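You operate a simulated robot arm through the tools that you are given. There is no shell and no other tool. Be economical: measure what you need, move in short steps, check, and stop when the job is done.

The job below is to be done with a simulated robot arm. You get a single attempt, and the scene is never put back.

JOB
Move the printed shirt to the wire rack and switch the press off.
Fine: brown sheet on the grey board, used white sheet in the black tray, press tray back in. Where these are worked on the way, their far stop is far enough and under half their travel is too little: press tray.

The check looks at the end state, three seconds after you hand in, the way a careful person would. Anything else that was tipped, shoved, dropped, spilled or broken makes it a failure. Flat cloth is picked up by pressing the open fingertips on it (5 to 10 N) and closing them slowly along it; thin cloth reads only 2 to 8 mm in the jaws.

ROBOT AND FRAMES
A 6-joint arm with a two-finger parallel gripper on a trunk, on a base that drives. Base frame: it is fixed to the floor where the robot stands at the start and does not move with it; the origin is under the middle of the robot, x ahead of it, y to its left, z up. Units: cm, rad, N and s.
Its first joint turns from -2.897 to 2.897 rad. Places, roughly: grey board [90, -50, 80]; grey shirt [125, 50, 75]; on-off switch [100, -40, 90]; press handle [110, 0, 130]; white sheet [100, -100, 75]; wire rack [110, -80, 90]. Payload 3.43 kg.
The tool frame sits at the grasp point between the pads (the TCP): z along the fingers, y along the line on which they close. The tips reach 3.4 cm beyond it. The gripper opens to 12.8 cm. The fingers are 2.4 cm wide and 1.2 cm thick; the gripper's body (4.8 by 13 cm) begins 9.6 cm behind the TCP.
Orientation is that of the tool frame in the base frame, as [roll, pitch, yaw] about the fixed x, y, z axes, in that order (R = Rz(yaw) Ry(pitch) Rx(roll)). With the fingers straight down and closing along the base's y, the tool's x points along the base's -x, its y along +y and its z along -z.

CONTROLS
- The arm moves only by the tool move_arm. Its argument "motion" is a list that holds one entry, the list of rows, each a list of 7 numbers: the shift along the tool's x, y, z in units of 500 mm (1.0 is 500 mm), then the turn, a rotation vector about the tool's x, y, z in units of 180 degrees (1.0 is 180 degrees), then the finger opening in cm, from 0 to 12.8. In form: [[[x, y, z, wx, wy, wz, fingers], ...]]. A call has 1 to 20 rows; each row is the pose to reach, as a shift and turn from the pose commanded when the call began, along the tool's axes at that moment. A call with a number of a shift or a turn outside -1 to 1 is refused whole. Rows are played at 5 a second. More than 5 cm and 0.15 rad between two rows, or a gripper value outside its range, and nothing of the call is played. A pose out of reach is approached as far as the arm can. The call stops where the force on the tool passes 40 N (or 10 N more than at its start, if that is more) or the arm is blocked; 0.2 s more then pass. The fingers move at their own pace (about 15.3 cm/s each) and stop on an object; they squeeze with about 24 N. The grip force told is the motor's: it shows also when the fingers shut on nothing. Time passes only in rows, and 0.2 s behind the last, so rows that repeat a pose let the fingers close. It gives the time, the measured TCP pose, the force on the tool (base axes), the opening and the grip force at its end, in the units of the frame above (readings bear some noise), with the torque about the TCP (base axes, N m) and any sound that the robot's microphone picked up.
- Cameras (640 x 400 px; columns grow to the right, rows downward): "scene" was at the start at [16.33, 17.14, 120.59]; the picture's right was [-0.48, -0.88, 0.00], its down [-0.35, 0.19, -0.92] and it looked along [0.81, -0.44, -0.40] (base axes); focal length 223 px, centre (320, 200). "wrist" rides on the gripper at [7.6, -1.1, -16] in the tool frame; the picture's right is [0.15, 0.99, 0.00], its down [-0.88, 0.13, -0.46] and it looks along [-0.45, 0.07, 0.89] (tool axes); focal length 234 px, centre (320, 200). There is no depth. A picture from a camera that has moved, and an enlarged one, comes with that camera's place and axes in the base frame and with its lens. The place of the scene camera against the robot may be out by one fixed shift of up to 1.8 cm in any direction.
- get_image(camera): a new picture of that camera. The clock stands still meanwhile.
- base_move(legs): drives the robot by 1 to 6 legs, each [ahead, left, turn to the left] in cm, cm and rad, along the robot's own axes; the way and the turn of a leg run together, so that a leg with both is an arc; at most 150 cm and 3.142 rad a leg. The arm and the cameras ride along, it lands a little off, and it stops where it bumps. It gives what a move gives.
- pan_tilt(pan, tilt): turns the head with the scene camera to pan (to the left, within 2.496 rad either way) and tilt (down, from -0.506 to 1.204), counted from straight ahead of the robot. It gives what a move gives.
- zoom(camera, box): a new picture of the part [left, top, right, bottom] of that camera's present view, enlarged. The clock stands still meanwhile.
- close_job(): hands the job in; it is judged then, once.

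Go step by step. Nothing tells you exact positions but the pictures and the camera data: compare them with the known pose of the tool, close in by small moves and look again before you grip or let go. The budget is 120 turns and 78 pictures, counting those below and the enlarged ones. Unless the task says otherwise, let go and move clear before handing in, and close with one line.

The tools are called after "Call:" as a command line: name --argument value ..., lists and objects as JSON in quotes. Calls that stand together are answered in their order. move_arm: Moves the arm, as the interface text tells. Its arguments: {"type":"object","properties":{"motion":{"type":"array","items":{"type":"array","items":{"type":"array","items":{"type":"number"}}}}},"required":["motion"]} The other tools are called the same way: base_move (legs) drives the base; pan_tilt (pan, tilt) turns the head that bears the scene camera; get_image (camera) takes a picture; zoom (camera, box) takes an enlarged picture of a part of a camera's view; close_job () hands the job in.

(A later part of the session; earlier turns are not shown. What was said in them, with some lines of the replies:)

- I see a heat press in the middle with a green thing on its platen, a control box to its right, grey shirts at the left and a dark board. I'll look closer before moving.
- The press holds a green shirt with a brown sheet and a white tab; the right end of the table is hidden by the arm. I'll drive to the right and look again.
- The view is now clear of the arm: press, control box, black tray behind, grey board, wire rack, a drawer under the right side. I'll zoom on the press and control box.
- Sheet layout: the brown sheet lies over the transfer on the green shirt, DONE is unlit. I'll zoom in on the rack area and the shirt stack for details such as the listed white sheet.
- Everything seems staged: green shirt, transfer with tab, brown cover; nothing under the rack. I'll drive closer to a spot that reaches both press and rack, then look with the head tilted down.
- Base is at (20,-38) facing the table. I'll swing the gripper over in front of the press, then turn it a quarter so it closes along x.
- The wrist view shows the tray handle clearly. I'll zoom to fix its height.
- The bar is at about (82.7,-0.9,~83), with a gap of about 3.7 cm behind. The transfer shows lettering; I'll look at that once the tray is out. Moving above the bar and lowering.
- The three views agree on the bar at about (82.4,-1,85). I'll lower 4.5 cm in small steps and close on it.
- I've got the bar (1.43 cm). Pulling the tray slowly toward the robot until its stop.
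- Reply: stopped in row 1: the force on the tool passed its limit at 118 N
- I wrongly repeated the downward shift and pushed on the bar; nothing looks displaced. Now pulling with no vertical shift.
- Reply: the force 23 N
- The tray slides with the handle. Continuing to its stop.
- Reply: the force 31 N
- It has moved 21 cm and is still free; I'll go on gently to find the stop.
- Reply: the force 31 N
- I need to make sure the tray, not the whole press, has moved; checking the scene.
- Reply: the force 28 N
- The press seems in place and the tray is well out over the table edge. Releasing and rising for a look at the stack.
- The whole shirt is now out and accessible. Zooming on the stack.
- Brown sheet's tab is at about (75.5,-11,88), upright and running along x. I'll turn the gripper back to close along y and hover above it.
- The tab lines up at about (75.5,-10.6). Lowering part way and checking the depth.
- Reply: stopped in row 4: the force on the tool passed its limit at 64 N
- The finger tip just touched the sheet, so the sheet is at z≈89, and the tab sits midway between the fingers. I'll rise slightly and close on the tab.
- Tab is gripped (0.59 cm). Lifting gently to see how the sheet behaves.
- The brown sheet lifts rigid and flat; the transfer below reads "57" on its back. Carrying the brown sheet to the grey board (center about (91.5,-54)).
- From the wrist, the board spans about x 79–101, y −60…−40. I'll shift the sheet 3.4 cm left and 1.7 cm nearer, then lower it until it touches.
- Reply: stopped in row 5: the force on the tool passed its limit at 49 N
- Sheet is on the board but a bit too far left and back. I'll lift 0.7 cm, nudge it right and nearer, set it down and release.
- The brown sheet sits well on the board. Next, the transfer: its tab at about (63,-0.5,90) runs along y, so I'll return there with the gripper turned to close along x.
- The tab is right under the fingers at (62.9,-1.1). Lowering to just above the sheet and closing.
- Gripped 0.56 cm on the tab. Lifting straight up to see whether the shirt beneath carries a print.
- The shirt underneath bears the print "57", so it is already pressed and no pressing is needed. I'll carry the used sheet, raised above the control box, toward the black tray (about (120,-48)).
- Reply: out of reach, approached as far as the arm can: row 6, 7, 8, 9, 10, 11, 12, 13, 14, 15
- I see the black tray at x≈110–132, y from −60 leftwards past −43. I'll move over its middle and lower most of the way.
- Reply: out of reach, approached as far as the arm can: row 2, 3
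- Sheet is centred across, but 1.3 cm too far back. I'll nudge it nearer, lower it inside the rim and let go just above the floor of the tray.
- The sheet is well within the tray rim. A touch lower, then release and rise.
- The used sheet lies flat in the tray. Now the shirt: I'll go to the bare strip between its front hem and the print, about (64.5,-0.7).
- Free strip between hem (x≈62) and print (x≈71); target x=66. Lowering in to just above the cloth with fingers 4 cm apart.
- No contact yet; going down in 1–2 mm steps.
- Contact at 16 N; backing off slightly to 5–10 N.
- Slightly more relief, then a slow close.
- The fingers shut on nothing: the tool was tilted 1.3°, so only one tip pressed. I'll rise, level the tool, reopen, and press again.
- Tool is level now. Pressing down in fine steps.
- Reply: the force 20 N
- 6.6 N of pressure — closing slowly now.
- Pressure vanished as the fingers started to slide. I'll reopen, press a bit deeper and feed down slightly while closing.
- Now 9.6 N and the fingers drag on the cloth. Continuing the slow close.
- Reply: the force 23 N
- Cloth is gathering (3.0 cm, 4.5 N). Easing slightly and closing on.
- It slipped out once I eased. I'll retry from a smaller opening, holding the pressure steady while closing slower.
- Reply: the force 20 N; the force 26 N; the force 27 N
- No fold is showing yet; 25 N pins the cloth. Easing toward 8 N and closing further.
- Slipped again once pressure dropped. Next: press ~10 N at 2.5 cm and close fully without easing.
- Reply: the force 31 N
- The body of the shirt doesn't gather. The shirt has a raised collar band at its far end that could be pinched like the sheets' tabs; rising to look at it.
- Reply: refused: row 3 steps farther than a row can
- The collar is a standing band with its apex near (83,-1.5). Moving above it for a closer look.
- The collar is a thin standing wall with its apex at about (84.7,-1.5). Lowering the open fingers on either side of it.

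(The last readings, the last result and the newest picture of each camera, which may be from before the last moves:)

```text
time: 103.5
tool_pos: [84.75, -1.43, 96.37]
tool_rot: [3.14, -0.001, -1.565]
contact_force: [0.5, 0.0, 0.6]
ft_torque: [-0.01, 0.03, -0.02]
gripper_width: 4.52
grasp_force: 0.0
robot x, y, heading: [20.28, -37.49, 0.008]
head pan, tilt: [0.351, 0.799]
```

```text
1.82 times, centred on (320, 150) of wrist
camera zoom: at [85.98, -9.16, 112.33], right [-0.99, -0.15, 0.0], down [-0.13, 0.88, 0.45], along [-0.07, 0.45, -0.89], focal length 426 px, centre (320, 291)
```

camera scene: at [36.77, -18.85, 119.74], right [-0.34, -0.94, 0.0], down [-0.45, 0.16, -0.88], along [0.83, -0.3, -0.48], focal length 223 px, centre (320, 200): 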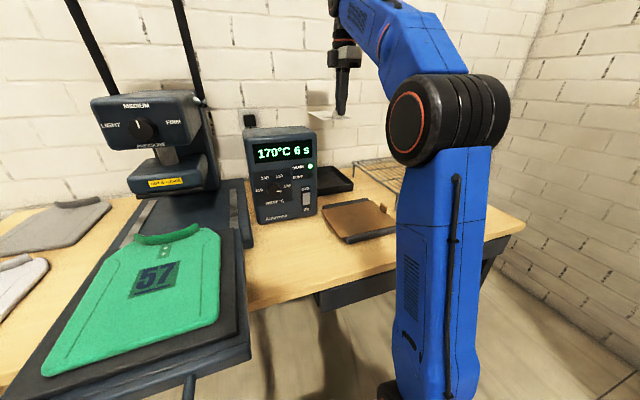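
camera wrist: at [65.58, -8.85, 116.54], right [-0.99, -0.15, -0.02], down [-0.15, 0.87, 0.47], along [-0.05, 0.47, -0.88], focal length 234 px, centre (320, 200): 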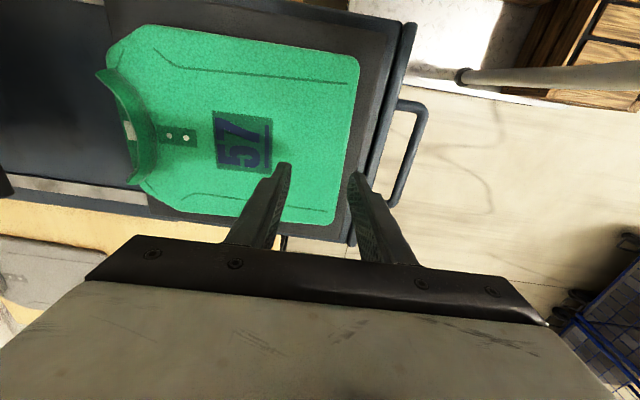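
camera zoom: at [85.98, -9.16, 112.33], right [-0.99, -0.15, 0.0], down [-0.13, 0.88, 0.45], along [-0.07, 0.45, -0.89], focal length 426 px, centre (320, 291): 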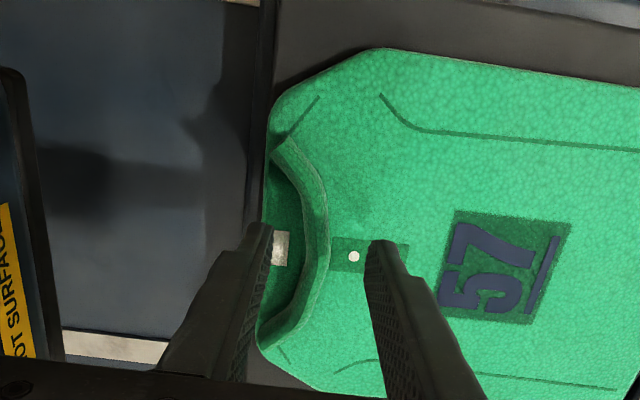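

The collar wall is centred between the tips. Lowering 3.6 cm and closing slowly.

Call:
move_arm --motion '[[[0, 0, 0.04, 0, 0, 0, 4.5], [0, 0, 0.06, 0, 0, 0, 4.5], [0, 0, 0.07, 0, 0, 0, 4.5], [0, 0, 0.07, 0, 0, 0, 3.5], [0, 0, 0.07, 0, 0, 0, 2.7], [0, 0, 0.07, 0, 0, 0, 2], [0, 0, 0.07, 0, 0, 0, 1.4], [0, 0, 0.07, 0, 0, 0, 0.8], [0, 0, 0.07, 0, 0, 0, 0.2], [0, 0, 0.07, 0, 0, 0, 0], [0, 0, 0.07, 0, 0, 0, 0]]]'

Call:
zoom --camera "scene" --box '[240, 90, 440, 250]'

```text
time: 105.9
tool_pos: [84.69, -1.36, 92.93]
tool_rot: [3.14, 0.0, -1.565]
contact_force: [0.6, 0.3, -0.2]
ft_torque: [0.0, -0.01, 0.22]
gripper_width: 1.41
grasp_force: 23.8
robot x, y, heading: [20.28, -37.48, 0.003]
head pan, tilt: [0.351, 0.799]
```

```text
2.50 times, centred on (340, 170) of scene
camera zoom: at [35.76, -12.96, 117.15], right [0.35, -0.94, 0.0], down [-0.67, -0.25, -0.7], along [0.65, 0.24, -0.72], focal length 558 px, centre (270, 275)
```

zoom: 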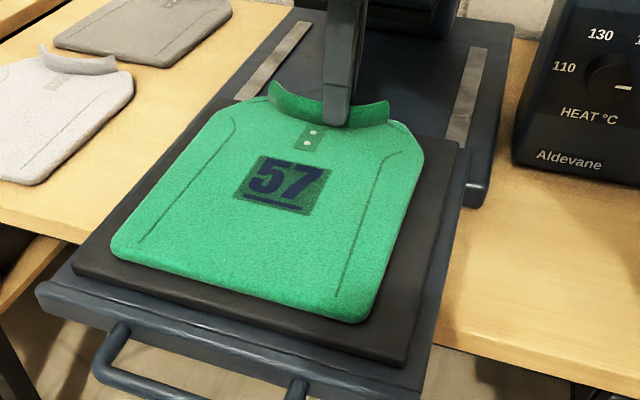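

Collar is gripped (1.41 cm). Lifting slowly to see how the shirt hangs.

Call:
move_arm --motion '[[[0, 0, -0.01, 0, 0, 0, 0], [0, 0, -0.03, 0, 0, 0, 0], [0, 0.01, -0.06, 0, 0, 0, 0], [0, 0.02, -0.1, 0, 0, 0, 0], [0, 0.03, -0.14, 0, 0, 0, 0], [0, 0.04, -0.18, 0, 0, 0, 0], [0, 0.05, -0.22, 0, 0, 0, 0]]]'

Call:
zoom --camera "scene" --box '[220, 60, 440, 260]'

```text
time: 107.5
tool_pos: [82.17, -1.29, 103.81]
tool_rot: [3.139, -0.001, -1.564]
contact_force: [-1.0, -0.1, -1.8]
ft_torque: [-0.06, -0.16, -0.01]
gripper_width: 1.39
grasp_force: 23.5
robot x, y, heading: [20.25, -37.25, 0.006]
head pan, tilt: [0.351, 0.799]
```

```text
2.00 times, centred on (330, 160) of scene
camera zoom: at [35.77, -12.95, 117.14], right [0.35, -0.94, 0.0], down [-0.67, -0.25, -0.7], along [0.65, 0.24, -0.72], focal length 446 px, centre (300, 280)
```

zoom: 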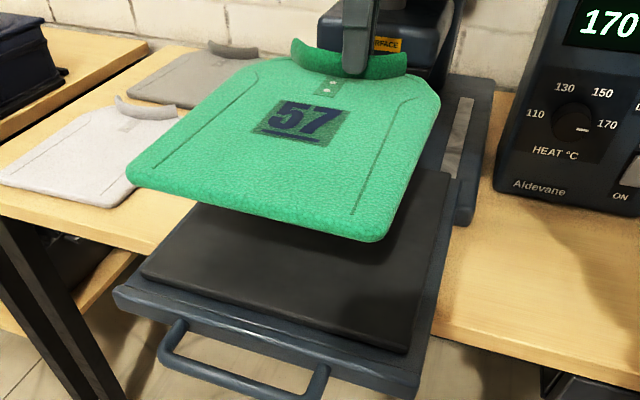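

The shirt lifts flat and stiff. The rack spans about x 90–124, y −97…−65; to reach it I'll drive 40 cm to the right with the shirt held up in front of the table.

Call:
move_arm --motion '[[[0, 0.05, -0.02, 0, 0, 0, 0], [0, 0.1, -0.05, 0, 0, 0, 0], [0, 0.14, -0.08, 0, 0, 0, 0]]]'

Call:
base_move --legs '[[0, -20, 0], [0, -20, 0]]'

Call:
pan_tilt --pan 0.1 --tilt 0.6

Call:
get_image --camera "scene"

```text
time: 108.3
tool_pos: [75.06, -1.53, 107.91]
tool_rot: [3.14, -0.003, -1.565]
contact_force: [0.4, 1.2, -2.8]
ft_torque: [-0.07, -0.14, -0.03]
gripper_width: 1.42
grasp_force: 23.9
robot x, y, heading: [19.85, -37.73, 0.006]
head pan, tilt: [0.351, 0.799]
```

```text
time: 111.2
tool_pos: [75.4, -41.76, 107.89]
tool_rot: [3.141, -0.003, -1.567]
contact_force: [-0.2, -0.1, -2.6]
ft_torque: [-0.01, -0.15, 0.0]
gripper_width: 1.4
grasp_force: 24.1
robot x, y, heading: [19.99, -77.49, 0.009]
head pan, tilt: [0.351, 0.799]
```

```text
time: 111.9
tool_pos: [75.46, -41.81, 107.97]
tool_rot: [3.14, -0.002, -1.565]
contact_force: [0.1, 0.0, -2.0]
ft_torque: [-0.03, -0.15, 0.0]
gripper_width: 1.39
grasp_force: 24.0
robot x, y, heading: [20.29, -77.9, 0.005]
head pan, tilt: [0.099, 0.6]
```

```text
13 pictures are left
camera scene: at [37.23, -55.11, 118.83], right [0.11, -0.99, 0.0], down [-0.56, -0.06, -0.82], along [0.82, 0.09, -0.57], focal length 223 px, centre (320, 200)
```

scene: 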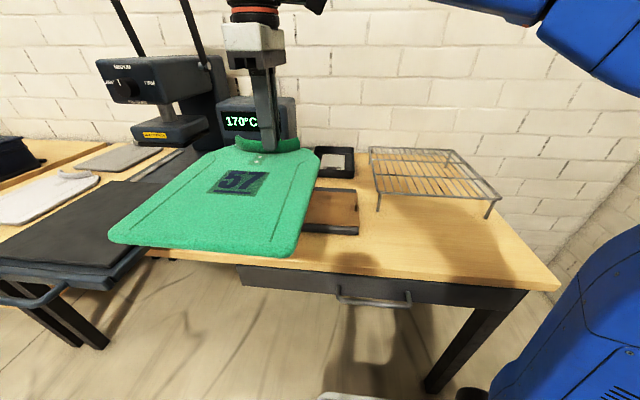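

Arm and shirt are clear, 13 pictures remain. Moving right, then forward over the rack at height, then lowering partway.

Call:
move_arm --motion '[[[0.04, 0, 0, 0, 0, 0, 0], [0.11, 0, 0, 0, 0, 0, 0], [0.19, 0, 0, 0, 0, 0, 0], [0.27, 0, 0, 0, 0, 0, 0], [0.35, 0, 0, 0, 0, 0, 0], [0.43, 0, 0, 0, 0, 0, 0], [0.51, 0, 0, 0, 0, 0, 0], [0.59, 0, 0, 0, 0, 0, 0], [0.67, 0, 0, 0, 0, 0, 0], [0.74, 0, 0, 0, 0, 0, 0], [0.79, 0, 0, 0, 0, 0, 0], [0.8, 0, 0, 0, 0, 0, 0]]]'

Call:
move_arm --motion '[[[0, -0.05, 0, 0, 0, 0, 0], [0, -0.12, 0, 0, 0, 0, 0], [0, -0.2, 0, 0, 0, 0, 0], [0, -0.28, 0, 0, 0, 0, 0], [0, -0.36, 0.01, 0, 0, 0, 0], [0, -0.44, 0.03, 0, 0, 0, 0], [0, -0.52, 0.05, 0, 0, 0, 0], [0, -0.6, 0.07, 0, 0, 0, 0], [0, -0.68, 0.09, 0, 0, 0, 0], [0, -0.75, 0.11, 0, 0, 0, 0], [0, -0.8, 0.14, 0, 0, 0, 0], [0, -0.8, 0.18, 0, 0, 0, 0]]]'

Call:
get_image --camera "wrist"

Call:
get_image --camera "scene"

```text
time: 114.5
tool_pos: [75.54, -81.77, 108.0]
tool_rot: [3.141, -0.002, -1.566]
contact_force: [0.3, -0.9, -1.7]
ft_torque: [-0.02, -0.16, 0.0]
gripper_width: 1.37
grasp_force: 24.1
robot x, y, heading: [20.87, -77.5, 0.003]
head pan, tilt: [0.099, 0.6]
```

```text
time: 117.1
tool_pos: [115.7, -81.61, 98.97]
tool_rot: [3.14, -0.002, -1.565]
contact_force: [-0.2, 0.6, -2.3]
ft_torque: [-0.01, -0.16, -0.01]
gripper_width: 1.38
grasp_force: 23.8
robot x, y, heading: [20.26, -77.7, 0.006]
head pan, tilt: [0.099, 0.6]
```

```text
12 pictures are left
camera wrist: at [116.97, -89.24, 114.98], right [-0.99, -0.15, 0.0], down [-0.13, 0.88, 0.45], along [-0.07, 0.45, -0.89], focal length 234 px, centre (320, 200)
```

wrist: 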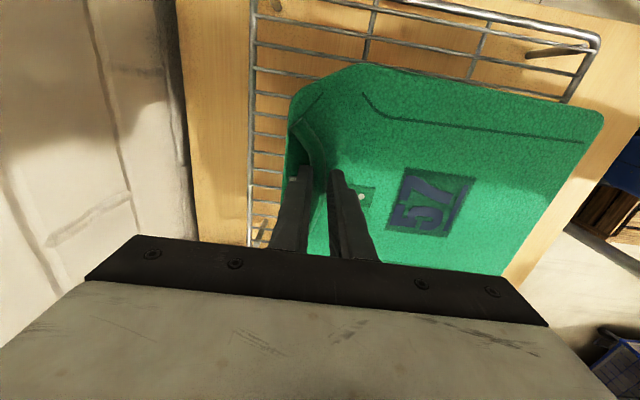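

```text
11 pictures are left
camera scene: at [37.23, -55.12, 118.84], right [0.11, -0.99, 0.0], down [-0.56, -0.06, -0.83], along [0.82, 0.09, -0.56], focal length 223 px, centre (320, 200)
```

scene: 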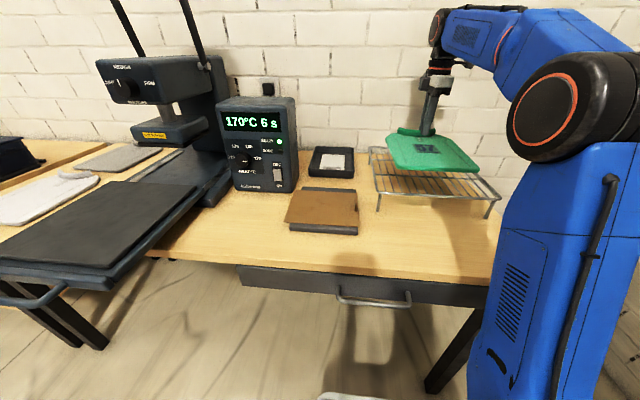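

Shirt (x 93–118.5, y −90…−70) lies within the rack outline. Lowering until it touches.

Call:
move_arm --motion '[[[0, -0.01, 0.04, 0, 0, 0, 0], [0, -0.01, 0.07, 0, 0, 0, 0], [0, -0.01, 0.09, 0, 0, 0, 0], [0, -0.01, 0.1, 0, 0, 0, 0]]]'

Call:
zoom --camera "scene" --box '[350, 80, 520, 220]'

```text
time: 118.1
tool_pos: [116.2, -81.47, 93.88]
tool_rot: [-3.142, -0.001, -1.565]
contact_force: [-0.4, -0.7, -0.4]
ft_torque: [-0.05, -0.14, 0.04]
gripper_width: 1.38
grasp_force: 24.1
robot x, y, heading: [20.02, -77.74, 0.005]
head pan, tilt: [0.099, 0.6]
```

```text
2.86 times, centred on (435, 150) of scene
camera zoom: at [37.24, -55.12, 118.83], right [0.11, -0.99, 0.0], down [-0.56, -0.06, -0.82], along [0.82, 0.09, -0.57], focal length 638 px, centre (-9, 343)
```

zoom: 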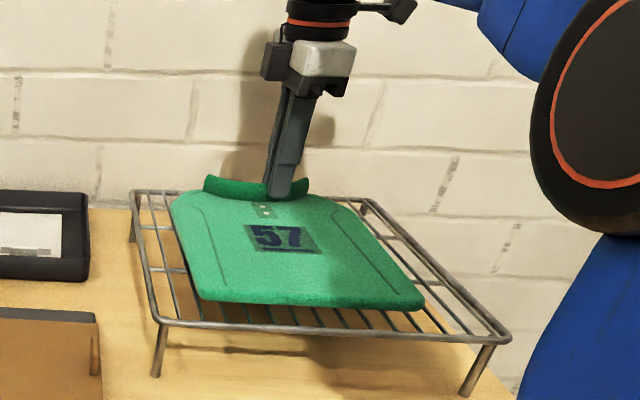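

Almost down; last millimetres in small steps.

Call:
move_arm --motion '[[[0, 0, 0.006, 0, 0, 0, 0], [0, 0, 0.012, 0, 0, 0, 0]]]'

Call:
move_arm --motion '[[[0, 0, 0.006, 0, 0, 0, 0], [0, 0, 0.01, 0, 0, 0, 0]]]'

```text
time: 118.7
tool_pos: [116.21, -81.61, 93.26]
tool_rot: [3.139, -0.002, -1.565]
contact_force: [0.1, -0.2, -1.2]
ft_torque: [0.08, 0.03, -0.07]
gripper_width: 1.38
grasp_force: 24.0
robot x, y, heading: [20.82, -77.7, 0.009]
head pan, tilt: [0.099, 0.6]
```

```text
time: 119.3
tool_pos: [116.08, -81.47, 92.99]
tool_rot: [-3.139, -0.001, -1.566]
contact_force: [9.4, -0.6, 26.8]
ft_torque: [0.03, -0.24, -0.22]
gripper_width: 1.35
grasp_force: 23.9
robot x, y, heading: [20.43, -77.87, 0.002]
head pan, tilt: [0.099, 0.6]
```

Touching the rack. Easing up 2 mm, releasing and rising.

Call:
move_arm --motion '[[[0, 0, -0.005, 0, 0, 0, 0], [0, 0, -0.005, 0, 0, 0, 1.8], [0, 0, -0.005, 0, 0, 0, 2.6], [0, 0, -0.005, 0, 0, 0, 4], [0, 0, -0.005, 0, 0, 0, 4], [0, 0, -0.05, 0, 0, 0, 4], [0, 0, -0.12, 0, 0, 0, 4], [0, 0, -0.2, 0, 0, 0, 4], [0, 0, -0.28, 0, 0, 0, 4], [0, 0.05, -0.34, 0, 0, 0, 4], [0, 0.12, -0.36, 0, 0, 0, 4], [0, 0.2, -0.36, 0, 0, 0, 3], [0, 0.28, -0.36, 0, 0, 0, 2], [0, 0.36, -0.36, 0, 0, 0, 1], [0, 0.44, -0.36, 0, 0, 0, 0], [0, 0.52, -0.36, 0, 0, 0, 0], [0, 0.6, -0.36, 0, 0, 0, 0], [0, 0.68, -0.36, 0, 0, 0, 0]]]'

Call:
zoom --camera "scene" --box '[200, 80, 520, 280]'

```text
time: 123.1
tool_pos: [82.13, -81.63, 110.86]
tool_rot: [3.136, -0.001, -1.565]
contact_force: [1.1, 0.1, -0.4]
ft_torque: [-0.04, 0.06, 0.01]
gripper_width: 0.0
grasp_force: 24.3
robot x, y, heading: [20.14, -77.44, 0.004]
head pan, tilt: [0.099, 0.6]
```

```text
2.00 times, centred on (360, 180) of scene
camera zoom: at [37.27, -55.12, 118.83], right [0.11, -0.99, 0.0], down [-0.56, -0.06, -0.82], along [0.82, 0.09, -0.57], focal length 446 px, centre (240, 240)
```

zoom: 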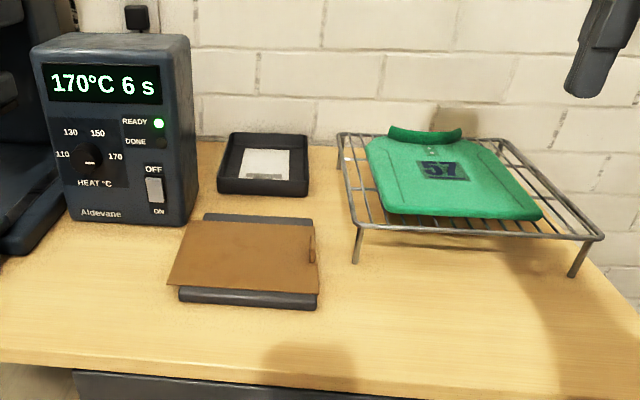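

Shirt lies on the rack, both sheets are in place. Next the switch: the rocker is at about (98.5,-34.5,86), ON pressed in at the bottom; I'll approach its top (OFF) half with closed fingers tilted 45° forward.

Call:
move_arm --motion '[[[-0.05, 0, 0, 0.02, 0, 0, 0], [-0.12, 0, 0, 0.04, 0, 0, 0], [-0.2, 0, 0, 0.06, 0, 0, 0], [-0.28, 0, 0, 0.08, 0, 0, 0], [-0.36, 0, 0, 0.1, 0, 0, 0], [-0.44, 0, 0, 0.12, 0, 0, 0], [-0.52, 0, 0, 0.14, 0, 0, 0], [-0.6, 0, 0, 0.16, 0, 0, 0], [-0.68, 0, 0, 0.18, 0, 0, 0], [-0.76, 0, 0.03, 0.2, 0, 0, 0], [-0.83, 0, 0.07, 0.22, 0, 0, 0], [-0.89, -0.02, 0.12, 0.24, 0, 0, 0], [-0.94, -0.06, 0.17, 0.25, 0, 0, 0], [-0.94, -0.1, 0.24, 0.25, 0, 0, 0], [-0.94, -0.12, 0.32, 0.25, 0, 0, 0], [-0.94, -0.12, 0.4, 0.25, 0, 0, 0]]]'

Call:
get_image --camera "wrist"

Call:
zoom --camera "scene" --box '[190, 80, 350, 220]'

```text
time: 126.5
tool_pos: [88.02, -34.81, 90.8]
tool_rot: [-2.358, -0.002, -1.564]
contact_force: [0.1, 0.2, -0.3]
ft_torque: [0.02, -0.01, 0.02]
gripper_width: 0.0
grasp_force: 24.4
robot x, y, heading: [20.45, -77.93, 0.001]
head pan, tilt: [0.099, 0.6]
```

```text
8 pictures are left
camera wrist: at [77.64, -42.61, 102.88], right [-0.7, -0.15, -0.7], down [-0.42, 0.88, 0.23], along [0.58, 0.45, -0.68], focal length 234 px, centre (320, 200)
```

wrist: 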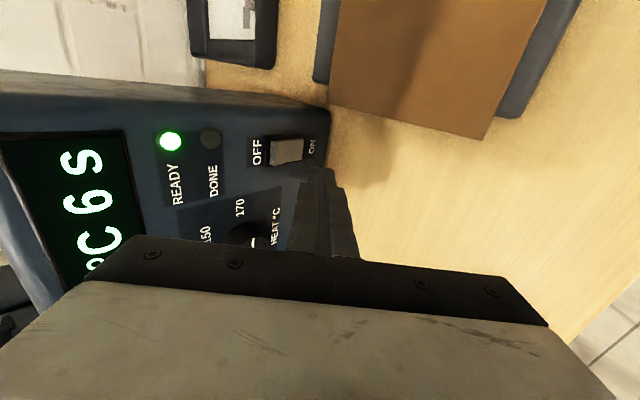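

```text
2.86 times, centred on (270, 150) of scene
camera zoom: at [37.22, -55.12, 118.84], right [0.11, -0.99, 0.0], down [-0.56, -0.06, -0.83], along [0.82, 0.09, -0.56], focal length 638 px, centre (463, 343)
```

zoom: 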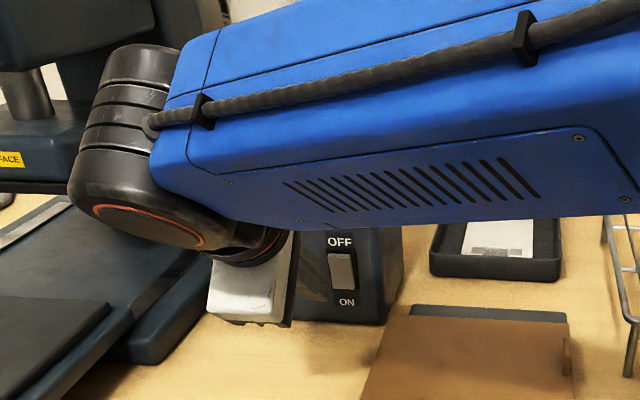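

The rocker's OFF half is at about (98.5,-35,87.5). Lowering slightly and pushing forward in 5 mm steps.

Call:
move_arm --motion '[[[0.002, -0.012, 0.04, 0, 0, 0, 0], [0.004, -0.0325, 0.0806, 0, 0, 0, 0], [0.004, -0.0396, 0.0877, 0, 0, 0, 0], [0.004, -0.0467, 0.0948, 0, 0, 0, 0], [0.004, -0.0537, 0.1018, 0, 0, 0, 0], [0.004, -0.0608, 0.1089, 0, 0, 0, 0], [0.004, -0.0643, 0.1124, 0, 0, 0, 0], [0.004, -0.0679, 0.116, 0, 0, 0, 0], [0.004, -0.0714, 0.1195, 0, 0, 0, 0], [0.004, -0.075, 0.1231, 0, 0, 0, 0]]]'

Call:
get_image --camera "wrist"

```text
time: 127.7
tool_pos: [92.69, -34.95, 89.13]
tool_rot: [-2.36, 0.0, -1.564]
contact_force: [-15.0, -4.9, 4.8]
ft_torque: [-0.12, 0.07, -0.28]
gripper_width: 0.0
grasp_force: 24.0
robot x, y, heading: [20.14, -77.52, 0.006]
head pan, tilt: [0.099, 0.6]
stopped in row 5: the force on the tool passed its limit at 49 N (the readings are from after the stop); the commanded pose is now the measured one
```

```text
6 pictures are left
camera wrist: at [82.47, -42.71, 101.25], right [-0.7, -0.15, -0.7], down [-0.42, 0.88, 0.23], along [0.58, 0.45, -0.68], focal length 234 px, centre (320, 200)
```

wrist: 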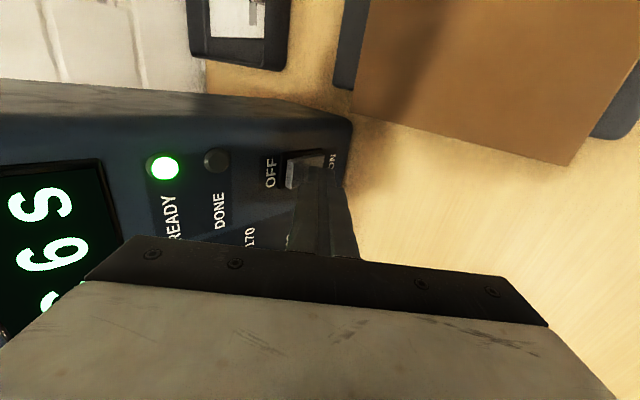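

The contact was at the rocker's middle; its OFF half is higher (z≈89.3) and 1 cm to the right. Backing off, shifting, and pushing again.

Call:
move_arm --motion '[[[0, 0.0141, -0.0141, 0, 0, 0, 0], [0.02, -0.0085, -0.0368, 0, 0, 0, 0], [0.02, -0.0141, -0.0312, 0, 0, 0, 0], [0.02, -0.0198, -0.0255, 0, 0, 0, 0], [0.02, -0.024, -0.0213, 0, 0, 0, 0], [0.02, -0.0283, -0.017, 0, 0, 0, 0], [0.02, -0.0325, -0.0128, 0, 0, 0, 0], [0.02, -0.0368, -0.0085, 0, 0, 0, 0], [0.02, -0.041, -0.0043, 0, 0, 0, 0], [0.02, -0.0452, 0.0, 0, 0, 0, 0]]]'

Call:
zoom --camera "wrist" --box '[0, 80, 360, 290]'

```text
time: 129.1
tool_pos: [92.92, -35.92, 90.59]
tool_rot: [-2.362, -0.002, -1.564]
contact_force: [-15.9, -3.0, 7.4]
ft_torque: [-0.09, 0.08, -0.22]
gripper_width: 0.04
grasp_force: 24.4
robot x, y, heading: [20.12, -77.93, 0.007]
head pan, tilt: [0.099, 0.6]
stopped in row 7: the force on the tool passed its limit at 47 N (the readings are from after the stop); the commanded pose is now the measured one
```

```text
1.78 times, centred on (180, 185) of wrist
camera zoom: at [82.7, -43.65, 102.81], right [-0.7, -0.15, -0.69], down [-0.42, 0.88, 0.23], along [0.57, 0.45, -0.68], focal length 416 px, centre (569, 227)
```

zoom: 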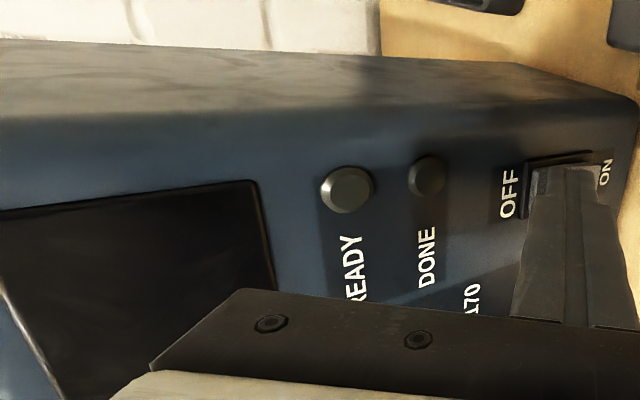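

The display went dark — the press is off. Retreating, levelling the tool, then driving back left to push the press tray in.

Call:
move_arm --motion '[[[0, 0.03, -0.03, 0, 0, 0, 0], [0, 0.0707, -0.0707, 0, 0, 0, 0], [0, 0.106, -0.106, 0, 0, 0, 0], [0, 0.1414, -0.1414, 0, 0, 0, 0], [0, 0.085, -0.198, -0.03, 0, 0, 0], [0, 0.028, -0.255, -0.06, 0, 0, 0], [0, -0.028, -0.311, -0.1, 0, 0, 0], [0, -0.085, -0.368, -0.14, 0, 0, 0], [0, -0.113, -0.396, -0.18, 0, 0, 0], [0, -0.113, -0.396, -0.22, 0, 0, 0], [0, -0.113, -0.396, -0.25, 0, 0, 0]]]'

Call:
base_move --legs '[[0, 40, 0]]'

```text
time: 131.5
tool_pos: [83.1, -35.94, 108.72]
tool_rot: [3.134, -0.002, -1.565]
contact_force: [-0.3, -0.3, 0.9]
ft_torque: [0.06, -0.06, -0.03]
gripper_width: 0.0
grasp_force: 24.2
robot x, y, heading: [20.3, -77.76, 0.003]
head pan, tilt: [0.099, 0.6]
```

```text
time: 134.0
tool_pos: [82.68, 4.6, 108.59]
tool_rot: [3.134, -0.001, -1.559]
contact_force: [0.2, 0.0, 0.6]
ft_torque: [0.0, 0.0, 0.0]
gripper_width: 0.02
grasp_force: 24.0
robot x, y, heading: [19.86, -37.34, 0.013]
head pan, tilt: [0.099, 0.6]
```

Now back over the handle (52.5,-1), opening the fingers to take the bar again.

Call:
move_arm --motion '[[[0.02, 0.07, 0, 0, 0, 0, 0], [0.05, 0.15, 0, 0, 0, 0, 2], [0.08, 0.23, 0, 0, 0, 0, 4.5], [0.11, 0.31, 0, 0, 0, 0, 4.5], [0.11, 0.39, 0, 0, 0, 0, 4.5], [0.11, 0.47, 0, 0, 0, 0, 4.5], [0.11, 0.54, 0, 0, 0, 0, 4.5], [0.11, 0.604, 0, 0, 0, 0, 4.5], [0.11, 0.604, 0.08, 0, 0, 0, 4.5], [0.11, 0.604, 0.16, 0, 0, 0, 4.5], [0.11, 0.604, 0.24, 0, 0, 0, 4.5], [0.11, 0.604, 0.3, 0, 0, 0, 4.5]]]'

Call:
get_image --camera "wrist"

```text
time: 136.6
tool_pos: [52.41, -1.4, 93.79]
tool_rot: [3.132, -0.002, -1.558]
contact_force: [0.0, 0.4, 0.2]
ft_torque: [0.01, -0.01, 0.0]
gripper_width: 4.53
grasp_force: 0.1
robot x, y, heading: [20.21, -37.65, 0.009]
head pan, tilt: [0.099, 0.6]
```

```text
4 pictures are left
camera wrist: at [53.89, -9.06, 109.81], right [-0.99, -0.16, 0.01], down [-0.14, 0.88, 0.45], along [-0.08, 0.45, -0.89], focal length 234 px, centre (320, 200)
```

wrist: 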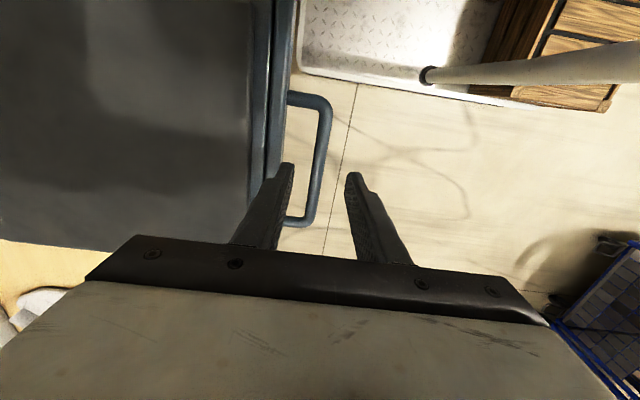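

The bar is between the fingers. Lowering and closing.

Call:
move_arm --motion '[[[0, 0, 0.06, 0, 0, 0, 4.5], [0, 0, 0.12, 0, 0, 0, 4.5], [0, 0, 0.162, 0, 0, 0, 4.5], [0, 0, 0.162, 0, 0, 0, 2], [0, 0, 0.162, 0, 0, 0, 0.5], [0, 0, 0.162, 0, 0, 0, 0], [0, 0, 0.162, 0, 0, 0, 0]]]'

Call:
move_arm --motion '[[[0, -0.02, 0, 0, 0, 0, 0], [0, -0.05, 0, 0, 0, 0, 0], [0, -0.08, 0, 0, 0, 0, 0], [0, -0.11, 0, 0, 0, 0, 0], [0, -0.14, 0, 0, 0, 0, 0], [0, -0.17, 0, 0, 0, 0, 0], [0, -0.2, 0, 0, 0, 0, 0], [0, -0.23, 0, 0, 0, 0, 0], [0, -0.26, 0, 0, 0, 0, 0], [0, -0.29, 0, 0, 0, 0, 0], [0, -0.32, 0, 0, 0, 0, 0], [0, -0.35, 0, 0, 0, 0, 0], [0, -0.38, 0, 0, 0, 0, 0], [0, -0.41, 0, 0, 0, 0, 0], [0, -0.44, 0, 0, 0, 0, 0], [0, -0.47, 0, 0, 0, 0, 0], [0, -0.5, 0, 0, 0, 0, 0], [0, -0.53, 0, 0, 0, 0, 0], [0, -0.56, 0, 0, 0, 0, 0]]]'

```text
time: 138.2
tool_pos: [52.39, -1.35, 85.66]
tool_rot: [3.134, -0.001, -1.56]
contact_force: [32.7, 1.2, -3.4]
ft_torque: [0.49, -0.25, -0.23]
gripper_width: 1.35
grasp_force: 45.3
robot x, y, heading: [19.9, -37.26, 0.011]
head pan, tilt: [0.099, 0.6]
```

```text
time: 142.2
tool_pos: [80.42, -0.99, 85.61]
tool_rot: [3.136, 0.001, -1.557]
contact_force: [1.6, -27.3, 12.8]
ft_torque: [-0.28, -0.03, -0.24]
gripper_width: 1.37
grasp_force: 45.0
robot x, y, heading: [19.68, -37.35, 0.01]
head pan, tilt: [0.099, 0.6]
```

Nearly home; easing sideways a little and pushing the last 2 cm.

Call:
move_arm --motion '[[[0.006, 0, 0, 0, 0, 0, 0], [0.006, -0.012, 0, 0, 0, 0, 0], [0.006, -0.022, 0, 0, 0, 0, 0], [0.006, -0.032, 0, 0, 0, 0, 0], [0.006, -0.041, 0, 0, 0, 0, 0], [0.006, -0.045, 0, 0, 0, 0, 0]]]'

```text
time: 143.6
tool_pos: [82.54, -1.18, 85.62]
tool_rot: [3.133, -0.001, -1.558]
contact_force: [-1.0, 26.2, 17.0]
ft_torque: [0.17, 0.01, -0.24]
gripper_width: 1.37
grasp_force: 44.9
robot x, y, heading: [20.18, -37.53, 0.011]
head pan, tilt: [0.099, 0.6]
```

The bar is back at x=82.5, its starting place. Releasing, rising clear, and a final look.

Call:
move_arm --motion '[[[-0.003, 0, 0, 0, 0, 0, 0], [-0.003, 0, 0, 0, 0, 0, 3], [-0.003, 0, 0, 0, 0, 0, 4.5], [-0.003, 0, 0, 0, 0, 0, 4.5], [-0.003, 0, -0.06, 0, 0, 0, 4.5], [-0.003, 0, -0.14, 0, 0, 0, 4.5], [-0.003, 0, -0.23, 0, 0, 0, 4.5], [-0.003, 0, -0.32, 0, 0, 0, 4.5], [-0.003, 0.08, -0.4, 0, 0, 0, 4.5], [-0.003, 0.17, -0.42, 0, 0, 0, 4.5], [-0.003, 0.26, -0.42, 0, 0, 0, 4.5], [-0.003, 0.35, -0.42, 0, 0, 0, 4.5], [-0.003, 0.44, -0.42, 0, 0, 0, 4.5]]]'

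Call:
pan_tilt --pan -0.3 --tilt 0.55

Call:
get_image --camera "scene"

```text
refused: row 9 steps farther than a row can; nothing moved
```

```text
time: 144.5
tool_pos: [82.56, -1.21, 85.57]
tool_rot: [3.134, -0.002, -1.559]
contact_force: [-1.7, 27.9, 14.2]
ft_torque: [0.16, -0.01, -0.25]
gripper_width: 1.36
grasp_force: 44.2
robot x, y, heading: [19.87, -37.41, 0.015]
head pan, tilt: [-0.3, 0.55]
```

```text
3 pictures are left
camera scene: at [36.42, -18.34, 119.28], right [-0.28, -0.96, 0.0], down [-0.5, 0.15, -0.85], along [0.82, -0.24, -0.52], focal length 223 px, centre (320, 200)
```

scene: 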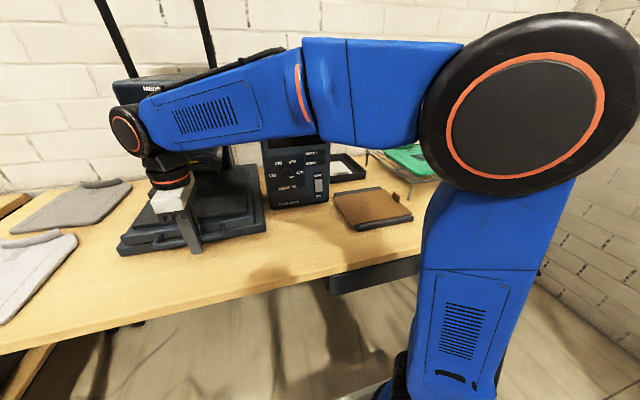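

That retreat was refused for one step being too long; the press, board and rack look right. Repeating with shorter steps.

Call:
move_arm --motion '[[[-0.003, 0, 0, 0, 0, 0, 0], [-0.003, 0, 0, 0, 0, 0, 3], [-0.003, 0, 0, 0, 0, 0, 4.5], [-0.003, 0, 0, 0, 0, 0, 4.5], [-0.003, 0, -0.06, 0, 0, 0, 4.5], [-0.003, 0, -0.14, 0, 0, 0, 4.5], [-0.003, 0, -0.22, 0, 0, 0, 4.5], [-0.003, 0, -0.3, 0, 0, 0, 4.5], [-0.003, 0.05, -0.36, 0, 0, 0, 4.5], [-0.003, 0.12, -0.4, 0, 0, 0, 4.5], [-0.003, 0.2, -0.42, 0, 0, 0, 4.5], [-0.003, 0.28, -0.42, 0, 0, 0, 4.5], [-0.003, 0.36, -0.42, 0, 0, 0, 4.5]]]'

Call:
get_image --camera "scene"

```text
time: 147.3
tool_pos: [64.69, -1.21, 106.84]
tool_rot: [3.133, -0.001, -1.561]
contact_force: [0.3, 0.5, 0.6]
ft_torque: [-0.02, -0.01, 0.01]
gripper_width: 4.51
grasp_force: 0.1
robot x, y, heading: [20.03, -37.75, 0.014]
head pan, tilt: [-0.3, 0.55]
```

```text
2 pictures are left
camera scene: at [36.48, -18.4, 119.28], right [-0.28, -0.96, 0.0], down [-0.5, 0.15, -0.85], along [0.82, -0.24, -0.52], focal length 223 px, centre (320, 200)
```

scene: 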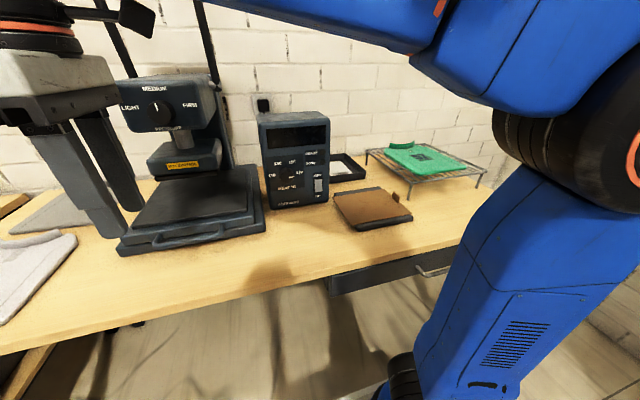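

Everything is in place: the display is dark, the tray is in, the sheets are stowed, the shirt is on the rack and the gripper is clear. Handing in.

Call:
close_job

```text
The job is handed in.
```

The printed "57" shirt is on the wire rack and the press is switched off. The brown sheet is on the grey board, the used white sheet is in the black tray, and the press tray is pushed back in.
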